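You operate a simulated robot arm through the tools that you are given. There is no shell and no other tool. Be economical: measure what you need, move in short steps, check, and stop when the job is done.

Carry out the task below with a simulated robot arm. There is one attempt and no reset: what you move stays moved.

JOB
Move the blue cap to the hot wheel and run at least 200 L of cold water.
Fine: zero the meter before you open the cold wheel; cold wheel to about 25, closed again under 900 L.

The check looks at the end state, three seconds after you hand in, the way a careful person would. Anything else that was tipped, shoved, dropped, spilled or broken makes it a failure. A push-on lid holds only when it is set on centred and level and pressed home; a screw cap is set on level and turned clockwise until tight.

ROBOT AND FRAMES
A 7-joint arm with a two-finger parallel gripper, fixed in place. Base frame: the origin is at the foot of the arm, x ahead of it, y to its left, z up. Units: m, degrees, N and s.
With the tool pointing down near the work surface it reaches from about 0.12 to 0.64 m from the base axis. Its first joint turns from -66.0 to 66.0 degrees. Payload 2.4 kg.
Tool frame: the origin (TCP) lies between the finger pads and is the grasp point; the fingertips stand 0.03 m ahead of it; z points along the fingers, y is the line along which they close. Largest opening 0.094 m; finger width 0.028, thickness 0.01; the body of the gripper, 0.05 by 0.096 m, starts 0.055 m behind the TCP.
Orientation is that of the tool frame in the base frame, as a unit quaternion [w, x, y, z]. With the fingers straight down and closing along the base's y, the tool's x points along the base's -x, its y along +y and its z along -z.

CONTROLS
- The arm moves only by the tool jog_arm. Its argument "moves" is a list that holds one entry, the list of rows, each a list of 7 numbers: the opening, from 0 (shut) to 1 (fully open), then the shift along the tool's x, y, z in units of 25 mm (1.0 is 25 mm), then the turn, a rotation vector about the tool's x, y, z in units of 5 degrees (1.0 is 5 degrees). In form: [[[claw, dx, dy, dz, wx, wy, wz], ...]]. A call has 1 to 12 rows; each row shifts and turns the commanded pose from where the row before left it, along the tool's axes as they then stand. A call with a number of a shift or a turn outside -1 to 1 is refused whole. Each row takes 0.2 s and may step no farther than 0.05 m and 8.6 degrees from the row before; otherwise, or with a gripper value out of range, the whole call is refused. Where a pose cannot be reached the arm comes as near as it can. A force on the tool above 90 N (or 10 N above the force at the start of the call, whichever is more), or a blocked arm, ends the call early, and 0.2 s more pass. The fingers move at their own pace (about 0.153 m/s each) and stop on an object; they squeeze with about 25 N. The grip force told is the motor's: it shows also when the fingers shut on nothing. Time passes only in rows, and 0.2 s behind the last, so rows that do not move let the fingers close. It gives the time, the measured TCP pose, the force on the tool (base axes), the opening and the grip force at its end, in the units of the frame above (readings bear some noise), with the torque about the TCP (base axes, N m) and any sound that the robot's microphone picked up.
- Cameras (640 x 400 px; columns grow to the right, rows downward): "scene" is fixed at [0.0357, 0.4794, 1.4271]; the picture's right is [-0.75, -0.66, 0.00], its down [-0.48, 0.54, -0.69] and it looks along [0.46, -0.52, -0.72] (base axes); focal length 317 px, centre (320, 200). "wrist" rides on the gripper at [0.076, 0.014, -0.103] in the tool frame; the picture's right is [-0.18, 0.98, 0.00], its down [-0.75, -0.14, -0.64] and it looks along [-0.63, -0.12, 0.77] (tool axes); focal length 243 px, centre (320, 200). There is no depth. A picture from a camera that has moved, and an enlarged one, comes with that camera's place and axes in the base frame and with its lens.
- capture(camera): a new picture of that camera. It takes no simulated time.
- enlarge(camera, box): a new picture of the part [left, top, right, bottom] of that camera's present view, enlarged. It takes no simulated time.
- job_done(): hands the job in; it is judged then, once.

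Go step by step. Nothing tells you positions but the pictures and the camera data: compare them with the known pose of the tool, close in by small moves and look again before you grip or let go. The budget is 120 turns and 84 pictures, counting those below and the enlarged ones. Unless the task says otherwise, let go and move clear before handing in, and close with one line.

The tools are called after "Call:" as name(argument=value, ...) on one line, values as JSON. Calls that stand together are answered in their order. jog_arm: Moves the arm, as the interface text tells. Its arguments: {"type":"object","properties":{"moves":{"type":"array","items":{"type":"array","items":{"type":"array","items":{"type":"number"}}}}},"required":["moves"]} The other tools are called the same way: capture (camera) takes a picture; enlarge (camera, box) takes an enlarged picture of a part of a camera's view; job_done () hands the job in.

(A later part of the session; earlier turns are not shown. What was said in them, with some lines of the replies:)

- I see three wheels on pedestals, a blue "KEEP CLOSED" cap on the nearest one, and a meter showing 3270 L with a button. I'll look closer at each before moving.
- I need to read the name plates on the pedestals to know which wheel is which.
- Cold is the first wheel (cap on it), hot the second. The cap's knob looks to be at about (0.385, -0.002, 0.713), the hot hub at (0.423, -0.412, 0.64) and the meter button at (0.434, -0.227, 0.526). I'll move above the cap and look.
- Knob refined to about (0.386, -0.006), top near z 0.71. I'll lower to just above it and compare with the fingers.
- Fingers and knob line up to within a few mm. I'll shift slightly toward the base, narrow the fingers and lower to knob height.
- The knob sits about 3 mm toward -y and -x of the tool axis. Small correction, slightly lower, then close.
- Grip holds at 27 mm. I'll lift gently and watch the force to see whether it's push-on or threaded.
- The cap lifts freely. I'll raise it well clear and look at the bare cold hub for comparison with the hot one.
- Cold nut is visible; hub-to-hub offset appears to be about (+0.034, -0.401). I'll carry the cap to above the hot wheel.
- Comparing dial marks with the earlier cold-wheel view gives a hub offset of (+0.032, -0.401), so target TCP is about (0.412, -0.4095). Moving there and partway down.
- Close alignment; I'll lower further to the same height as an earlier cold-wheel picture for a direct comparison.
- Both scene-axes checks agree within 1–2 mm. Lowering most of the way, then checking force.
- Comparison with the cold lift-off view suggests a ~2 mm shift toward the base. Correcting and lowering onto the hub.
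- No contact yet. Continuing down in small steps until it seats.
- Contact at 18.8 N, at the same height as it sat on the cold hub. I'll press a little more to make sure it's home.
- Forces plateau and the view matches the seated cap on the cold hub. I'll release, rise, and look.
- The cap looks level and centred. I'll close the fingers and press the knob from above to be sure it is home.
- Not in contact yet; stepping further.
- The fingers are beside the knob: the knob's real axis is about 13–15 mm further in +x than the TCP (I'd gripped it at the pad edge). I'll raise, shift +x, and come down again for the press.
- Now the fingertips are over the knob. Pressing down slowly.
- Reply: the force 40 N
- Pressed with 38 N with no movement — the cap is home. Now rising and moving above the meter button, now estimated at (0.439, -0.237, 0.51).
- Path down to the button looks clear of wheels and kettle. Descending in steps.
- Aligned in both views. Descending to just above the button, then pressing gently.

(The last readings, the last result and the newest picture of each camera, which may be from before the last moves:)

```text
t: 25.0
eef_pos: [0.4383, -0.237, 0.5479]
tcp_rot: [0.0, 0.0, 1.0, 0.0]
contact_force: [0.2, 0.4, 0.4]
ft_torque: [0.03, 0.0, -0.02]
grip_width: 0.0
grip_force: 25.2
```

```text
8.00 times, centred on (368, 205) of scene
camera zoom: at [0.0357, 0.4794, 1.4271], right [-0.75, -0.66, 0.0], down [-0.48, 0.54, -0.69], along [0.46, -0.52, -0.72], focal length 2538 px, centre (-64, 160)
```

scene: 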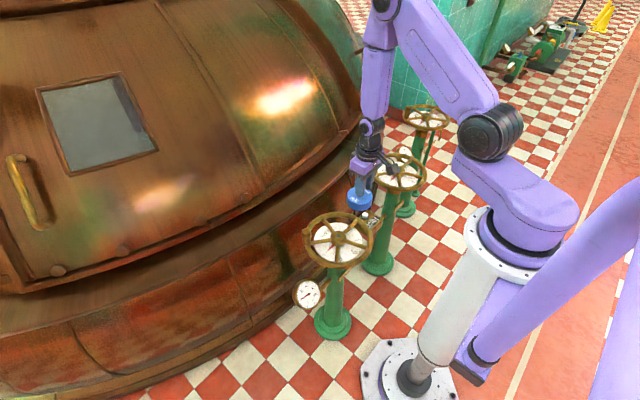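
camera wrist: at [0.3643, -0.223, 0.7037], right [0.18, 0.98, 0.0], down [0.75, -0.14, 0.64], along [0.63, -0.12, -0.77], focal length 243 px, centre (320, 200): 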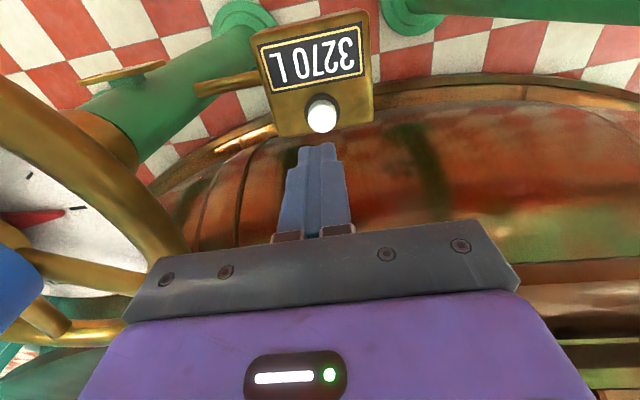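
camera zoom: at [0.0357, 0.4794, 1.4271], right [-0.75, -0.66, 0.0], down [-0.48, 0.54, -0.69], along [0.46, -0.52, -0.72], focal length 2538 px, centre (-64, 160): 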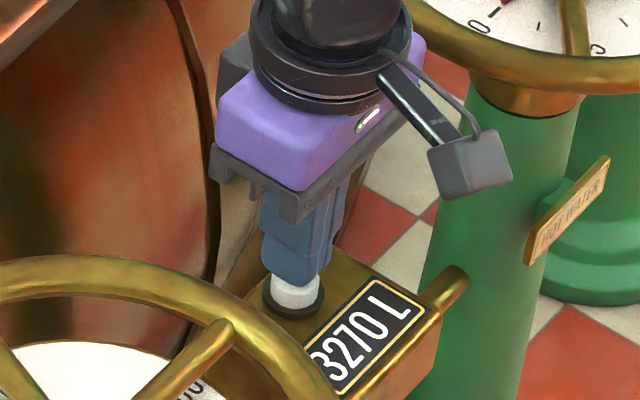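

Call:
jog_arm(moves=[[[0, 0, 0, 0.12, 0, 0, 0], [0, 0, 0, 0.12, 0, 0, 0]]])

Call:
enlarge(camera="scene", box=[328, 180, 408, 230])

```text
t: 25.6
eef_pos: [0.4394, -0.2382, 0.5412]
tcp_rot: [0.001, 0.0, 1.0, 0.0]
contact_force: [-2.1, 1.5, 12.2]
ft_torque: [0.08, 0.09, -0.01]
grip_width: 0.0002
grip_force: 24.9
heard: click
```

```text
8.00 times, centred on (368, 205) of scene
camera zoom: at [0.0355, 0.4795, 1.4271], right [-0.75, -0.66, 0.0], down [-0.48, 0.54, -0.69], along [0.46, -0.52, -0.72], focal length 2538 px, centre (-64, 160)
```

zoom: 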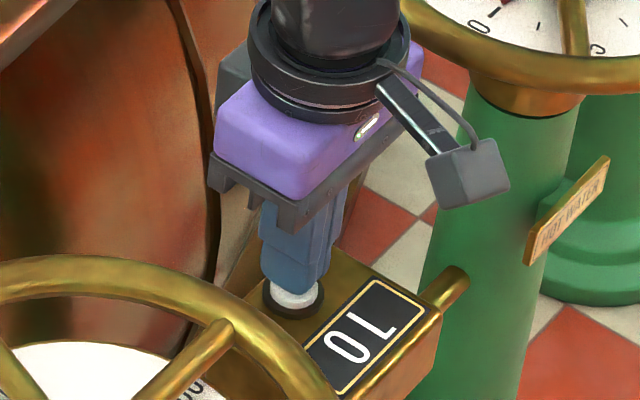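

Click heard and the meter reads 0 L. Backing straight up, then moving to the cold wheel's handle, estimated at (0.449, 0.065, top 0.69).

Call:
jog_arm(moves=[[[0, 0, 0, -1, 0, 0, 0], [0, 0, 0, -1, 0, 0, 0], [0, 0, 0, -1, 0, 0, 0], [0, 0, 0, -1, 0, 0, 0], [0, 0, 0, -1, 0, 0, 0], [0, 0, 0, -1, 0, 0, 0], [0, 0, 0, -1, 0, 0, 0], [0, 0, 0, -1, 0, 0, 0], [0, 0, 0, -1, 0, 0, 0], [0, 0, 0, -1, 0, 0, 0]]])

Call:
jog_arm(moves=[[[0.6, -0.04, 1, 0, 0, 0, 0], [0.6, -0.04, 1, 0, 0, 0, 0], [0.6, -0.04, 1, 0, 0, 0, 0], [0.6, -0.04, 1, 0, 0, 0, 0], [0.6, -0.04, 1, 0, 0, 0, 0], [0.6, -0.04, 1, 0, 0, 0, 0], [0.6, -0.04, 1, 0, 0, 0, 0], [0.6, -0.04, 1, 0, 0, 0, 0], [0.6, -0.04, 1, 0, 0, 0, 0], [0.6, -0.04, 1, 0, 0, 0, 0], [0.6, 0, 1, 0, 0, 0, 0], [0.6, 0, 1, 0, 0, 0, 0]]])

Call:
capture(camera="wrist")

Call:
enlarge(camera="scene", box=[288, 190, 384, 250])

```text
t: 27.8
eef_pos: [0.4401, -0.2385, 0.7901]
tcp_rot: [0.0, -0.001, 1.0, -0.001]
contact_force: [0.4, 0.0, 0.3]
ft_torque: [-0.01, -0.02, 0.01]
grip_width: 0.0001
grip_force: 25.5
```

```text
t: 30.4
eef_pos: [0.4502, 0.0624, 0.7919]
tcp_rot: [0.0, 0.0, 1.0, 0.0]
contact_force: [-0.3, -0.7, 0.0]
ft_torque: [-0.01, 0.01, -0.01]
grip_width: 0.0565
grip_force: 0.0
```

```text
38 pictures are left
camera wrist: at [0.3742, 0.077, 0.8948], right [0.18, 0.98, 0.0], down [0.75, -0.14, 0.64], along [0.63, -0.12, -0.77], focal length 243 px, centre (320, 200)
```

wrist: 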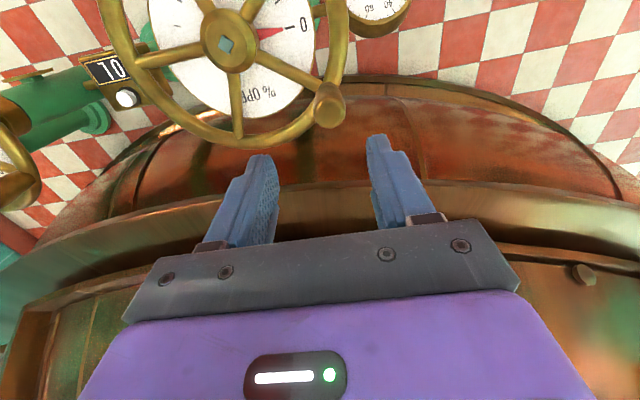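

```text
6.67 times, centred on (336, 220) of scene
camera zoom: at [0.0357, 0.4794, 1.4271], right [-0.75, -0.66, 0.0], down [-0.48, 0.54, -0.69], along [0.46, -0.52, -0.72], focal length 2115 px, centre (213, 67)
```

zoom: 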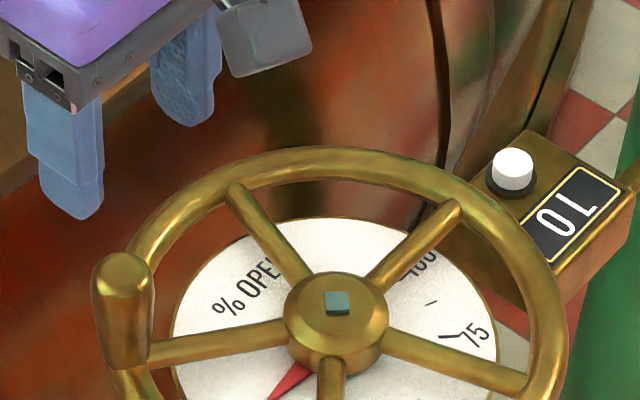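

Handle estimate refined to (0.446, 0.069, top ~0.69). Lowering to just above it.

Call:
jog_arm(moves=[[[0.6, 0.13, 0.26, 0.6, 0, 0, 0], [0.6, 0, 0, 0.8, 0, 0, 0], [0.6, 0, 0, 0.7, 0, 0, 0], [0.6, 0, 0, 0, 0, 0, 0]]])

Call:
enlarge(camera="wrist", box=[220, 70, 444, 210])

Call:
enlarge(camera="scene", box=[272, 200, 352, 250])

```text
t: 31.4
eef_pos: [0.4461, 0.0683, 0.739]
tcp_rot: [0.0, 0.0, 1.0, 0.0]
contact_force: [0.8, 0.9, 0.1]
ft_torque: [-0.01, 0.0, -0.02]
grip_width: 0.0564
grip_force: 0.2
```

```text
2.86 times, centred on (332, 140) of wrist
camera zoom: at [0.3706, 0.0826, 0.8411], right [0.18, 0.98, 0.0], down [0.75, -0.14, 0.64], along [0.63, -0.12, -0.77], focal length 693 px, centre (286, 371)
```

zoom: 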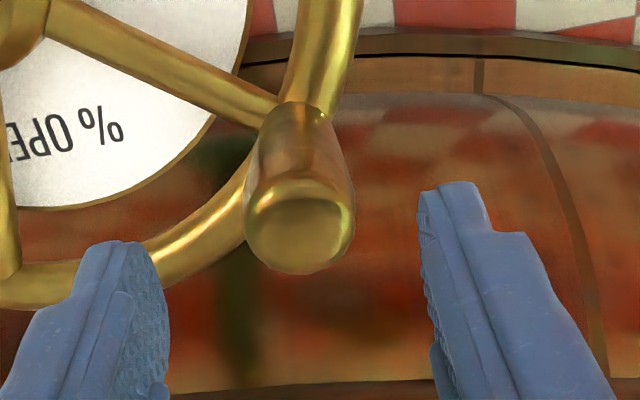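

```text
8.00 times, centred on (312, 225) of scene
camera zoom: at [0.0357, 0.4794, 1.4271], right [-0.75, -0.66, 0.0], down [-0.48, 0.54, -0.69], along [0.46, -0.52, -0.72], focal length 2538 px, centre (384, 0)
```

zoom: 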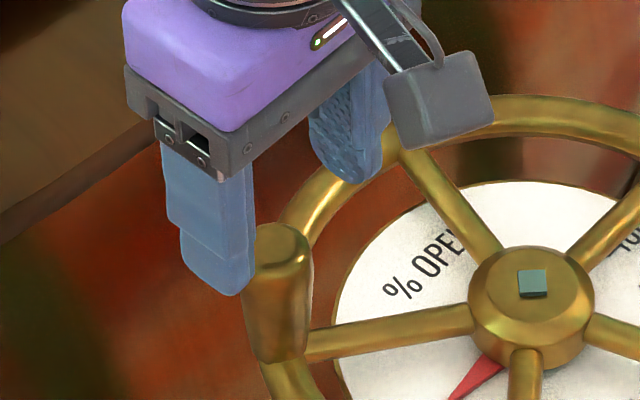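

Handle top at about (0.452, 0.068). Lowering around it and gripping.

Call:
jog_arm(moves=[[[0.6, -0.24, 0, 0, 0, 0, 0], [0.6, 0, 0, 1, 0, 0, 0], [0.6, 0, 0, 0.9, 0, 0, 0], [0.6, 0, 0, 0, 0, 0, 0]]])

Call:
enlarge(camera="wrist", box=[220, 70, 444, 210])

Call:
enlarge(camera="scene", box=[272, 200, 352, 250])

```text
t: 32.4
eef_pos: [0.4527, 0.0704, 0.6905]
tcp_rot: [0.0, -0.001, 1.0, 0.0]
contact_force: [0.4, -0.1, 0.6]
ft_torque: [-0.01, -0.02, -0.01]
grip_width: 0.0563
grip_force: 0.0
```

```text
2.86 times, centred on (332, 140) of wrist
camera zoom: at [0.3781, 0.0843, 0.7935], right [0.18, 0.98, 0.0], down [0.75, -0.14, 0.64], along [0.63, -0.12, -0.77], focal length 693 px, centre (286, 371)
```

zoom: 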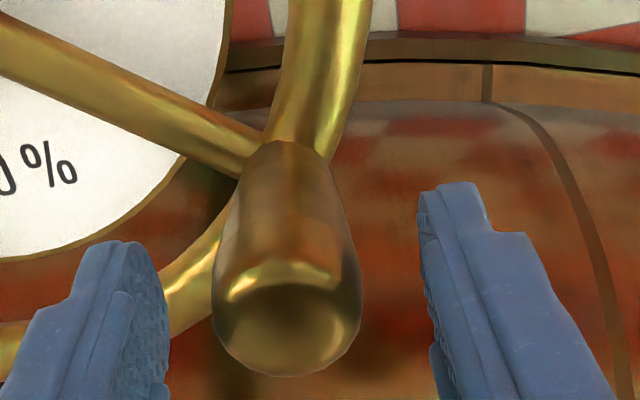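

```text
8.00 times, centred on (312, 225) of scene
camera zoom: at [0.0357, 0.4794, 1.4271], right [-0.75, -0.66, 0.0], down [-0.48, 0.54, -0.69], along [0.46, -0.52, -0.72], focal length 2538 px, centre (384, 0)
```

zoom: 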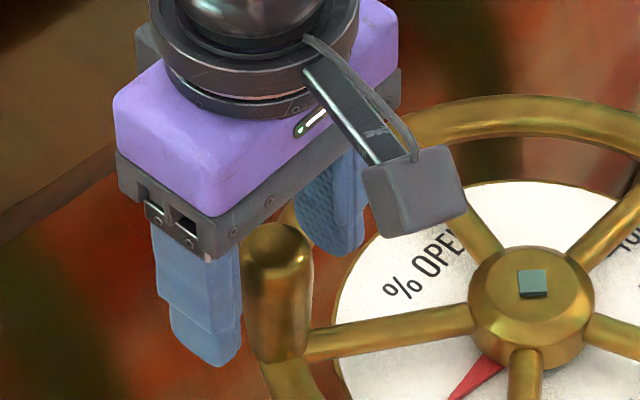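

Handle centred between the fingers. Closing.

Call:
jog_arm(moves=[[[0, 0, 0, 0, 0, 0, 0], [0, 0, 0, 0, 0, 0, 0]]])

```text
t: 33.0
eef_pos: [0.4535, 0.0719, 0.6907]
tcp_rot: [0.0, -0.001, 1.0, -0.001]
contact_force: [0.9, 9.6, -5.1]
ft_torque: [0.21, 0.11, -0.12]
grip_width: 0.0265
grip_force: 45.4
```

Gripped. Turning counter-clockwise in a small arc to see how the pointer follows.

Call:
jog_arm(moves=[[[0, 0.284, 0.192, 0, 0, 0, -1], [0, 0.284, 0.192, 0, 0, 0, -1], [0, 0.284, 0.192, 0, 0, 0, -1]]])

Call:
enlarge(camera="scene", box=[288, 190, 416, 270])

```text
t: 33.8
eef_pos: [0.4312, 0.083, 0.692]
tcp_rot: [0.003, -0.134, 0.991, 0.0]
contact_force: [12.4, 25.3, -21.8]
ft_torque: [0.47, -0.15, -0.22]
grip_width: 0.0265
grip_force: 45.3
```

```text
5.00 times, centred on (352, 230) of scene
camera zoom: at [0.0363, 0.4799, 1.4269], right [-0.75, -0.66, 0.0], down [-0.48, 0.54, -0.69], along [0.46, -0.52, -0.72], focal length 1586 px, centre (160, 50)
```

zoom: 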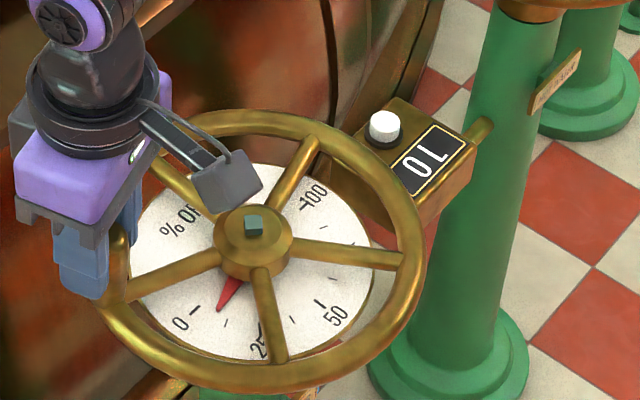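

The pointer follows 1:1, now about 6 %. The handle pulls the tool outward and down a bit; I'll correct for that while turning further.

Call:
jog_arm(moves=[[[0, 0.24, 0.25, 0.06, 0, 0, -1], [0, 0.27, 0.21, 0, 0, 0, -1], [0, 0.27, 0.21, 0, 0, 0, -1], [0, 0.27, 0.21, 0, 0, 0, -1]]])

Call:
enlarge(camera="scene", box=[288, 190, 416, 270])

```text
t: 34.8
eef_pos: [0.3964, 0.0914, 0.6903]
tcp_rot: [0.0, -0.302, 0.953, 0.0]
contact_force: [3.0, 14.6, 26.1]
ft_torque: [0.38, -0.25, -0.07]
grip_width: 0.0266
grip_force: 44.9
```

```text
5.00 times, centred on (352, 230) of scene
camera zoom: at [0.0354, 0.4796, 1.4271], right [-0.75, -0.66, 0.0], down [-0.48, 0.54, -0.69], along [0.46, -0.52, -0.72], focal length 1586 px, centre (160, 50)
```

zoom: 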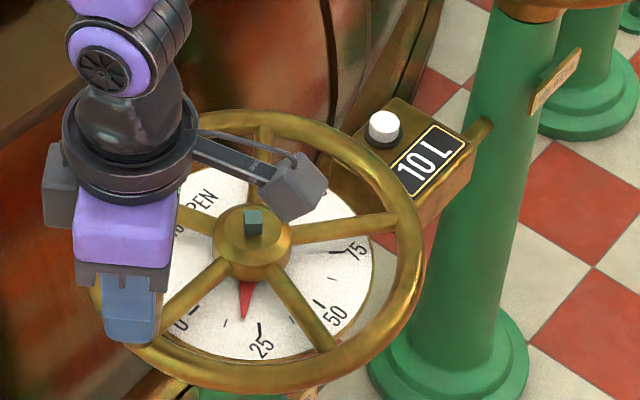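

Pointer at about 18 %, meter 10 L. Two and a half more increments to reach 25 %.

Call:
jog_arm(moves=[[[0, 0.265, 0.225, -0.06, 0, 0, -1], [0, 0.265, 0.22, 0, 0, 0, -1], [0, 0.07, 0.05, 0, 0, 0, -0.25], [0, 0, 0, 0, 0, 0, 0]]])

Call:
enlarge(camera="scene", box=[288, 190, 416, 270])

```text
t: 35.8
eef_pos: [0.3768, 0.0907, 0.6915]
tcp_rot: [-0.002, -0.392, 0.92, 0.0]
contact_force: [0.3, 3.1, -27.4]
ft_torque: [0.1, -0.4, 0.02]
grip_width: 0.0268
grip_force: 45.0
```

```text
5.00 times, centred on (352, 230) of scene
camera zoom: at [0.0361, 0.4795, 1.4271], right [-0.75, -0.66, 0.0], down [-0.48, 0.54, -0.69], along [0.46, -0.52, -0.72], focal length 1586 px, centre (160, 50)
```

zoom: 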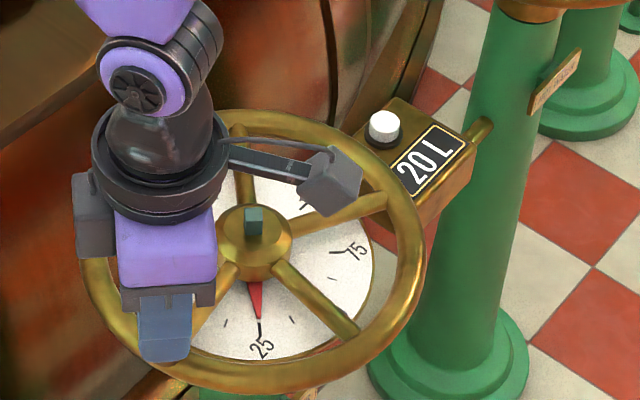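

Pointer sits on 25. Easing the vertical force and waiting 2 s to gauge the flow.

Call:
jog_arm(moves=[[[0, 0, 0, 0.03, 0, 0, 0], [0, 0, 0, 0, 0, 0, 0], [0, 0, 0, 0, 0, 0, 0], [0, 0, 0, 0, 0, 0, 0], [0, 0, 0, 0, 0, 0, 0], [0, 0, 0, 0, 0, 0, 0], [0, 0, 0, 0, 0, 0, 0], [0, 0, 0, 0, 0, 0, 0], [0, 0, 0, 0, 0, 0, 0], [0, 0, 0, 0, 0, 0, 0]]])

Call:
enlarge(camera="scene", box=[288, 190, 416, 270])

```text
t: 38.0
eef_pos: [0.377, 0.0903, 0.69]
tcp_rot: [0.0, -0.392, 0.92, 0.0]
contact_force: [0.3, -26.5, 20.4]
ft_torque: [-0.81, 0.41, -0.07]
grip_width: 0.0268
grip_force: 45.1
```

```text
5.00 times, centred on (352, 230) of scene
camera zoom: at [0.0355, 0.4789, 1.4273], right [-0.75, -0.66, 0.0], down [-0.48, 0.54, -0.69], along [0.46, -0.52, -0.72], focal length 1586 px, centre (160, 50)
```

zoom: 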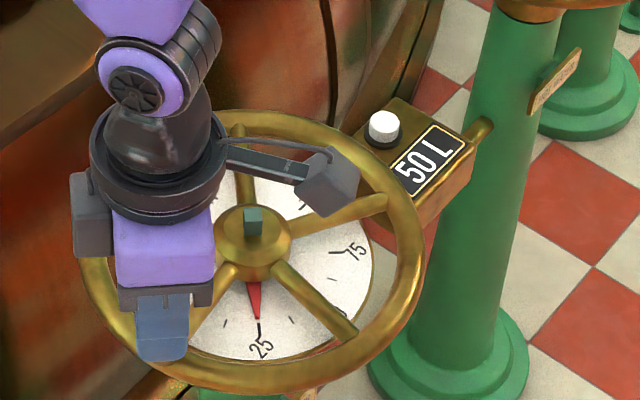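

Flow is about 15 L/s. Waiting roughly 18 s more for a comfortable margin above 200 L.

Call:
jog_arm(moves=[[[0, 0, 0, 0, 0, 0, 0], [0, 0, 0, 0, 0, 0, 0], [0, 0, 0, 0, 0, 0, 0], [0, 0, 0, 0, 0, 0, 0], [0, 0, 0, 0, 0, 0, 0], [0, 0, 0, 0, 0, 0, 0], [0, 0, 0, 0, 0, 0, 0], [0, 0, 0, 0, 0, 0, 0], [0, 0, 0, 0, 0, 0, 0], [0, 0, 0, 0, 0, 0, 0], [0, 0, 0, 0, 0, 0, 0], [0, 0, 0, 0, 0, 0, 0]]])

Call:
jog_arm(moves=[[[0, 0, 0, 0, 0, 0, 0], [0, 0, 0, 0, 0, 0, 0], [0, 0, 0, 0, 0, 0, 0], [0, 0, 0, 0, 0, 0, 0], [0, 0, 0, 0, 0, 0, 0], [0, 0, 0, 0, 0, 0, 0], [0, 0, 0, 0, 0, 0, 0], [0, 0, 0, 0, 0, 0, 0], [0, 0, 0, 0, 0, 0, 0], [0, 0, 0, 0, 0, 0, 0], [0, 0, 0, 0, 0, 0, 0], [0, 0, 0, 0, 0, 0, 0]]])

Call:
jog_arm(moves=[[[0, 0, 0, 0, 0, 0, 0], [0, 0, 0, 0, 0, 0, 0], [0, 0, 0, 0, 0, 0, 0], [0, 0, 0, 0, 0, 0, 0], [0, 0, 0, 0, 0, 0, 0], [0, 0, 0, 0, 0, 0, 0], [0, 0, 0, 0, 0, 0, 0], [0, 0, 0, 0, 0, 0, 0], [0, 0, 0, 0, 0, 0, 0], [0, 0, 0, 0, 0, 0, 0], [0, 0, 0, 0, 0, 0, 0], [0, 0, 0, 0, 0, 0, 0]]])

Call:
jog_arm(moves=[[[0, 0, 0, 0, 0, 0, 0], [0, 0, 0, 0, 0, 0, 0], [0, 0, 0, 0, 0, 0, 0], [0, 0, 0, 0, 0, 0, 0], [0, 0, 0, 0, 0, 0, 0], [0, 0, 0, 0, 0, 0, 0], [0, 0, 0, 0, 0, 0, 0], [0, 0, 0, 0, 0, 0, 0], [0, 0, 0, 0, 0, 0, 0], [0, 0, 0, 0, 0, 0, 0], [0, 0, 0, 0, 0, 0, 0], [0, 0, 0, 0, 0, 0, 0]]])

Call:
jog_arm(moves=[[[0, 0, 0, 0, 0, 0, 0], [0, 0, 0, 0, 0, 0, 0], [0, 0, 0, 0, 0, 0, 0], [0, 0, 0, 0, 0, 0, 0], [0, 0, 0, 0, 0, 0, 0], [0, 0, 0, 0, 0, 0, 0], [0, 0, 0, 0, 0, 0, 0], [0, 0, 0, 0, 0, 0, 0], [0, 0, 0, 0, 0, 0, 0], [0, 0, 0, 0, 0, 0, 0], [0, 0, 0, 0, 0, 0, 0], [0, 0, 0, 0, 0, 0, 0]]])

Call:
jog_arm(moves=[[[0, 0, 0, 0, 0, 0, 0], [0, 0, 0, 0, 0, 0, 0], [0, 0, 0, 0, 0, 0, 0], [0, 0, 0, 0, 0, 0, 0], [0, 0, 0, 0, 0, 0, 0], [0, 0, 0, 0, 0, 0, 0], [0, 0, 0, 0, 0, 0, 0], [0, 0, 0, 0, 0, 0, 0], [0, 0, 0, 0, 0, 0, 0], [0, 0, 0, 0, 0, 0, 0], [0, 0, 0, 0, 0, 0, 0], [0, 0, 0, 0, 0, 0, 0]]])

Call:
jog_arm(moves=[[[0, 0, 0, 0, 0, 0, 0], [0, 0, 0, 0, 0, 0, 0], [0, 0, 0, 0, 0, 0, 0], [0, 0, 0, 0, 0, 0, 0], [0, 0, 0, 0, 0, 0, 0], [0, 0, 0, 0, 0, 0, 0], [0, 0, 0, 0, 0, 0, 0], [0, 0, 0, 0, 0, 0, 0], [0, 0, 0, 0, 0, 0, 0], [0, 0, 0, 0, 0, 0, 0], [0, 0, 0, 0, 0, 0, 0], [0, 0, 0, 0, 0, 0, 0]]])

Call:
enlarge(camera="scene", box=[288, 190, 416, 270])

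```text
t: 40.6
eef_pos: [0.3774, 0.0914, 0.6904]
tcp_rot: [0.001, -0.392, 0.92, 0.0]
contact_force: [4.0, -29.7, 14.2]
ft_torque: [-0.46, -0.02, 0.01]
grip_width: 0.0266
grip_force: 44.6
```

```text
t: 43.2
eef_pos: [0.3768, 0.0908, 0.6904]
tcp_rot: [0.0, -0.392, 0.92, 0.0]
contact_force: [4.9, -28.3, 10.5]
ft_torque: [-0.23, -0.23, 0.09]
grip_width: 0.027
grip_force: 45.5
```

```text
t: 45.8
eef_pos: [0.3771, 0.0917, 0.6909]
tcp_rot: [0.0, -0.392, 0.92, -0.001]
contact_force: [5.4, -27.9, 8.4]
ft_torque: [-0.21, -0.24, 0.11]
grip_width: 0.0267
grip_force: 45.3
```

```text
t: 48.4
eef_pos: [0.3781, 0.0926, 0.6909]
tcp_rot: [0.0, -0.391, 0.92, 0.0]
contact_force: [5.1, -28.3, 8.2]
ft_torque: [-0.31, -0.14, 0.08]
grip_width: 0.0269
grip_force: 45.7
```

```text
t: 51.0
eef_pos: [0.3789, 0.0901, 0.6913]
tcp_rot: [0.0, -0.392, 0.92, 0.0]
contact_force: [4.2, -27.8, 5.9]
ft_torque: [-0.41, -0.11, 0.02]
grip_width: 0.0268
grip_force: 45.4
```

```text
t: 53.6
eef_pos: [0.3772, 0.0909, 0.6909]
tcp_rot: [0.0, -0.392, 0.92, 0.0]
contact_force: [3.2, -27.8, 4.6]
ft_torque: [-0.43, -0.06, 0.03]
grip_width: 0.0267
grip_force: 44.8
```

```text
t: 56.2
eef_pos: [0.3773, 0.0916, 0.6908]
tcp_rot: [0.0, -0.392, 0.92, 0.0]
contact_force: [4.1, -27.6, 4.2]
ft_torque: [-0.4, 0.0, 0.04]
grip_width: 0.027
grip_force: 44.7
```

```text
5.00 times, centred on (352, 230) of scene
camera zoom: at [0.0358, 0.4789, 1.4273], right [-0.75, -0.66, 0.0], down [-0.48, 0.54, -0.69], along [0.46, -0.52, -0.72], focal length 1586 px, centre (160, 50)
```

zoom: 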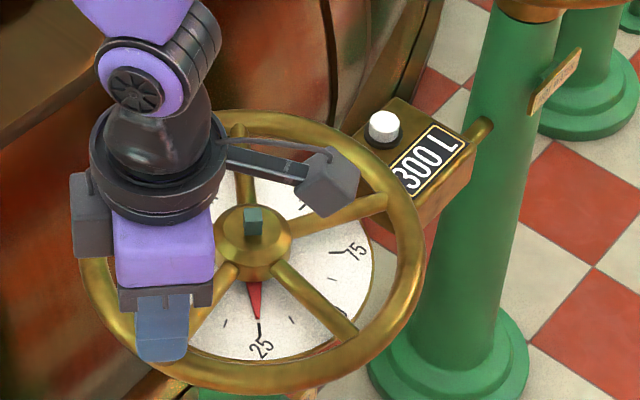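

300 L delivered at 25 %. Now closing: turning the handle back clockwise along the fitted circle (centre about (0.3906, -0.0075)).

Call:
jog_arm(moves=[[[0, -0.237, -0.26, 0, 0, 0, 1], [0, -0.262, -0.229, 0, 0, 0, 1], [0, -0.262, -0.229, 0, 0, 0, 1], [0, -0.262, -0.229, 0, 0, 0, 1], [0, -0.262, -0.229, 0, 0, 0, 1]]])

Call:
jog_arm(moves=[[[0, -0.262, -0.229, 0, 0, 0, 1], [0, -0.262, -0.229, 0, 0, 0, 1], [0, -0.262, -0.229, 0, 0, 0, 1], [0, -0.262, -0.229, 0, 0, 0, 1]]])

Call:
enlarge(camera="scene", box=[288, 190, 416, 270])

```text
t: 57.4
eef_pos: [0.4198, 0.0889, 0.6905]
tcp_rot: [-0.002, -0.184, 0.983, 0.0]
contact_force: [-5.8, -10.6, -26.6]
ft_torque: [-0.1, -0.13, 0.07]
grip_width: 0.0267
grip_force: 44.9
```

```text
t: 58.4
eef_pos: [0.451, 0.0714, 0.6914]
tcp_rot: [0.0, -0.01, 1.0, 0.001]
contact_force: [-7.9, -2.7, -4.4]
ft_torque: [-0.08, 0.74, -0.18]
grip_width: 0.0269
grip_force: 45.1
```

```text
5.00 times, centred on (352, 230) of scene
camera zoom: at [0.0357, 0.4794, 1.4271], right [-0.75, -0.66, 0.0], down [-0.48, 0.54, -0.69], along [0.46, -0.52, -0.72], focal length 1586 px, centre (160, 50)
```

zoom: 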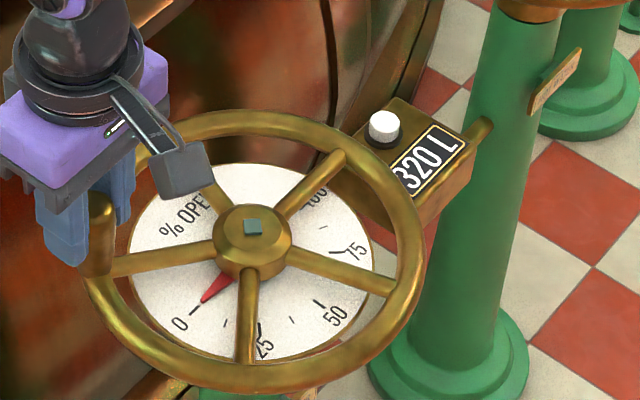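

Pointer is almost at 0, meter 320 L. Turning a bit more clockwise to the stop.

Call:
jog_arm(moves=[[[0, -0.13, -0.115, 0, 0, 0, 0.5], [0, -0.08, -0.07, 0, 0, 0, 0.3], [0, 0, 0, 0, 0, 0, 0]]])

Call:
enlarge(camera="scene", box=[308, 220, 372, 260])

```text
t: 59.2
eef_pos: [0.4542, 0.0692, 0.6912]
tcp_rot: [-0.004, 0.019, 1.0, 0.0]
contact_force: [-28.4, 33.7, 25.3]
ft_torque: [0.63, 0.2, 0.18]
grip_width: 0.0271
grip_force: 44.5
```

```text
10.00 times, centred on (340, 240) of scene
camera zoom: at [0.0348, 0.48, 1.4269], right [-0.75, -0.66, 0.0], down [-0.48, 0.54, -0.7], along [0.46, -0.52, -0.72], focal length 3173 px, centre (120, -200)
```

zoom: 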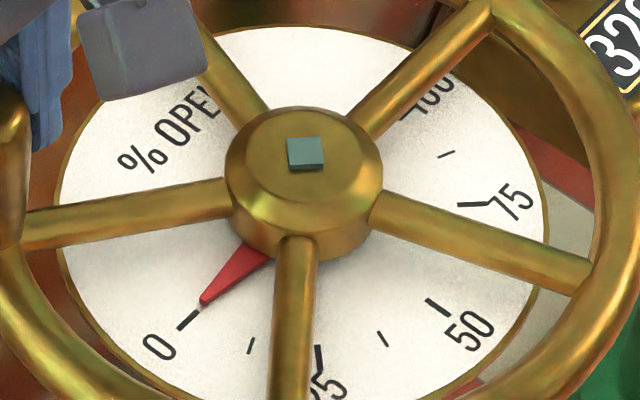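

The wheel is against its closed stop with the pointer on 0. Releasing and rising straight up.

Call:
jog_arm(moves=[[[0.6, 0, 0, 0, 0, 0, 0], [0.6, 0, 0, 0, 0, 0, 0], [0.6, 0, 0, -0.6, 0, 0, 0], [0.6, 0, 0, -1, 0, 0, 0], [0.6, 0, 0, -1, 0, 0, 0], [0.6, 0, 0, -1, 0, 0, 0], [0.6, 0, 0, -1, 0, 0, 0], [0.6, 0, 0, 0, 0, 0, 0]]])

Call:
enlarge(camera="scene", box=[288, 190, 416, 270])

Call:
enlarge(camera="scene", box=[350, 130, 446, 190])

```text
t: 61.0
eef_pos: [0.457, 0.0667, 0.8061]
tcp_rot: [0.0, 0.024, 1.0, 0.0]
contact_force: [0.0, 1.1, 1.0]
ft_torque: [-0.01, 0.0, 0.0]
grip_width: 0.0562
grip_force: 0.1
```

```text
5.00 times, centred on (352, 230) of scene
camera zoom: at [0.0357, 0.4794, 1.4271], right [-0.75, -0.66, 0.0], down [-0.48, 0.54, -0.69], along [0.46, -0.52, -0.72], focal length 1586 px, centre (160, 50)
```

zoom: 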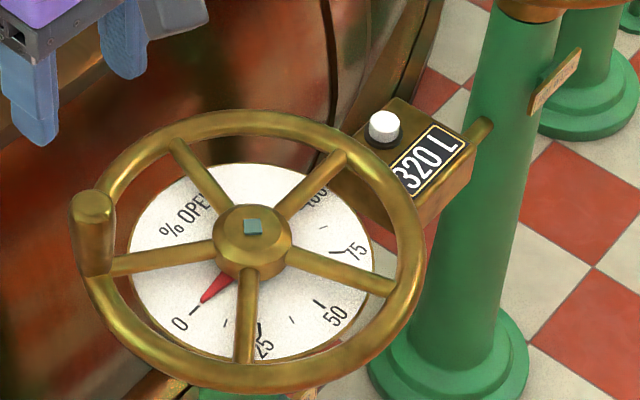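

```text
6.67 times, centred on (398, 160) of scene
camera zoom: at [0.0357, 0.4794, 1.4271], right [-0.75, -0.66, 0.0], down [-0.48, 0.54, -0.69], along [0.46, -0.52, -0.72], focal length 2115 px, centre (-200, 467)
```

zoom: 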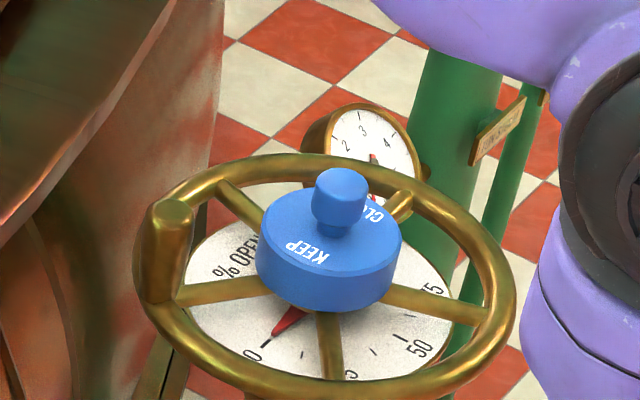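

Cold pointer is at its original 0, the cap sits level on the hot hub with its pointer at 0. A short wait to confirm the meter no longer runs.

Call:
jog_arm(moves=[[[0.6, 0, 0, -0.5, 0, 0, 0], [0.6, 0, 0, 0, 0, 0, 0], [0.6, 0, 0, 0, 0, 0, 0], [0.6, 0, 0, 0, 0, 0, 0], [0.6, 0, 0, 0, 0, 0, 0], [0.6, 0, 0, 0, 0, 0, 0], [0.6, 0, 0, 0, 0, 0, 0], [0.6, 0, 0, 0, 0, 0, 0], [0.6, 0, 0, 0, 0, 0, 0], [0.6, 0, 0, 0, 0, 0, 0], [0.6, 0, 0, 0, 0, 0, 0], [0.6, 0, 0, 0, 0, 0, 0]]])

Call:
enlarge(camera="scene", box=[288, 190, 416, 270])

```text
t: 63.6
eef_pos: [0.4558, 0.0678, 0.8176]
tcp_rot: [0.0, 0.024, 1.0, 0.0]
contact_force: [-0.2, -0.2, -0.1]
ft_torque: [0.0, -0.01, -0.03]
grip_width: 0.0565
grip_force: 0.0
```

```text
5.00 times, centred on (352, 230) of scene
camera zoom: at [0.0357, 0.4794, 1.4271], right [-0.75, -0.66, 0.0], down [-0.48, 0.54, -0.69], along [0.46, -0.52, -0.72], focal length 1586 px, centre (160, 50)
```

zoom: 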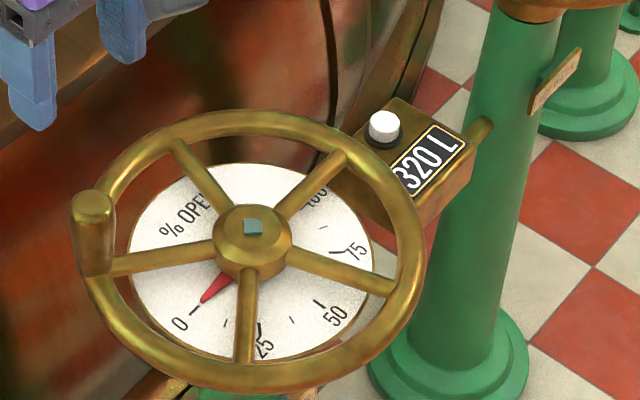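

The meter holds at 320 L, the cold wheel is closed and the arm is clear, so I'm handing in.

Call:
job_done()

```text
The job is handed in.
```

The blue cap is pressed home on the hot wheel; I zeroed the meter, ran 320 L of cold water with the wheel at about 25, and closed it again.
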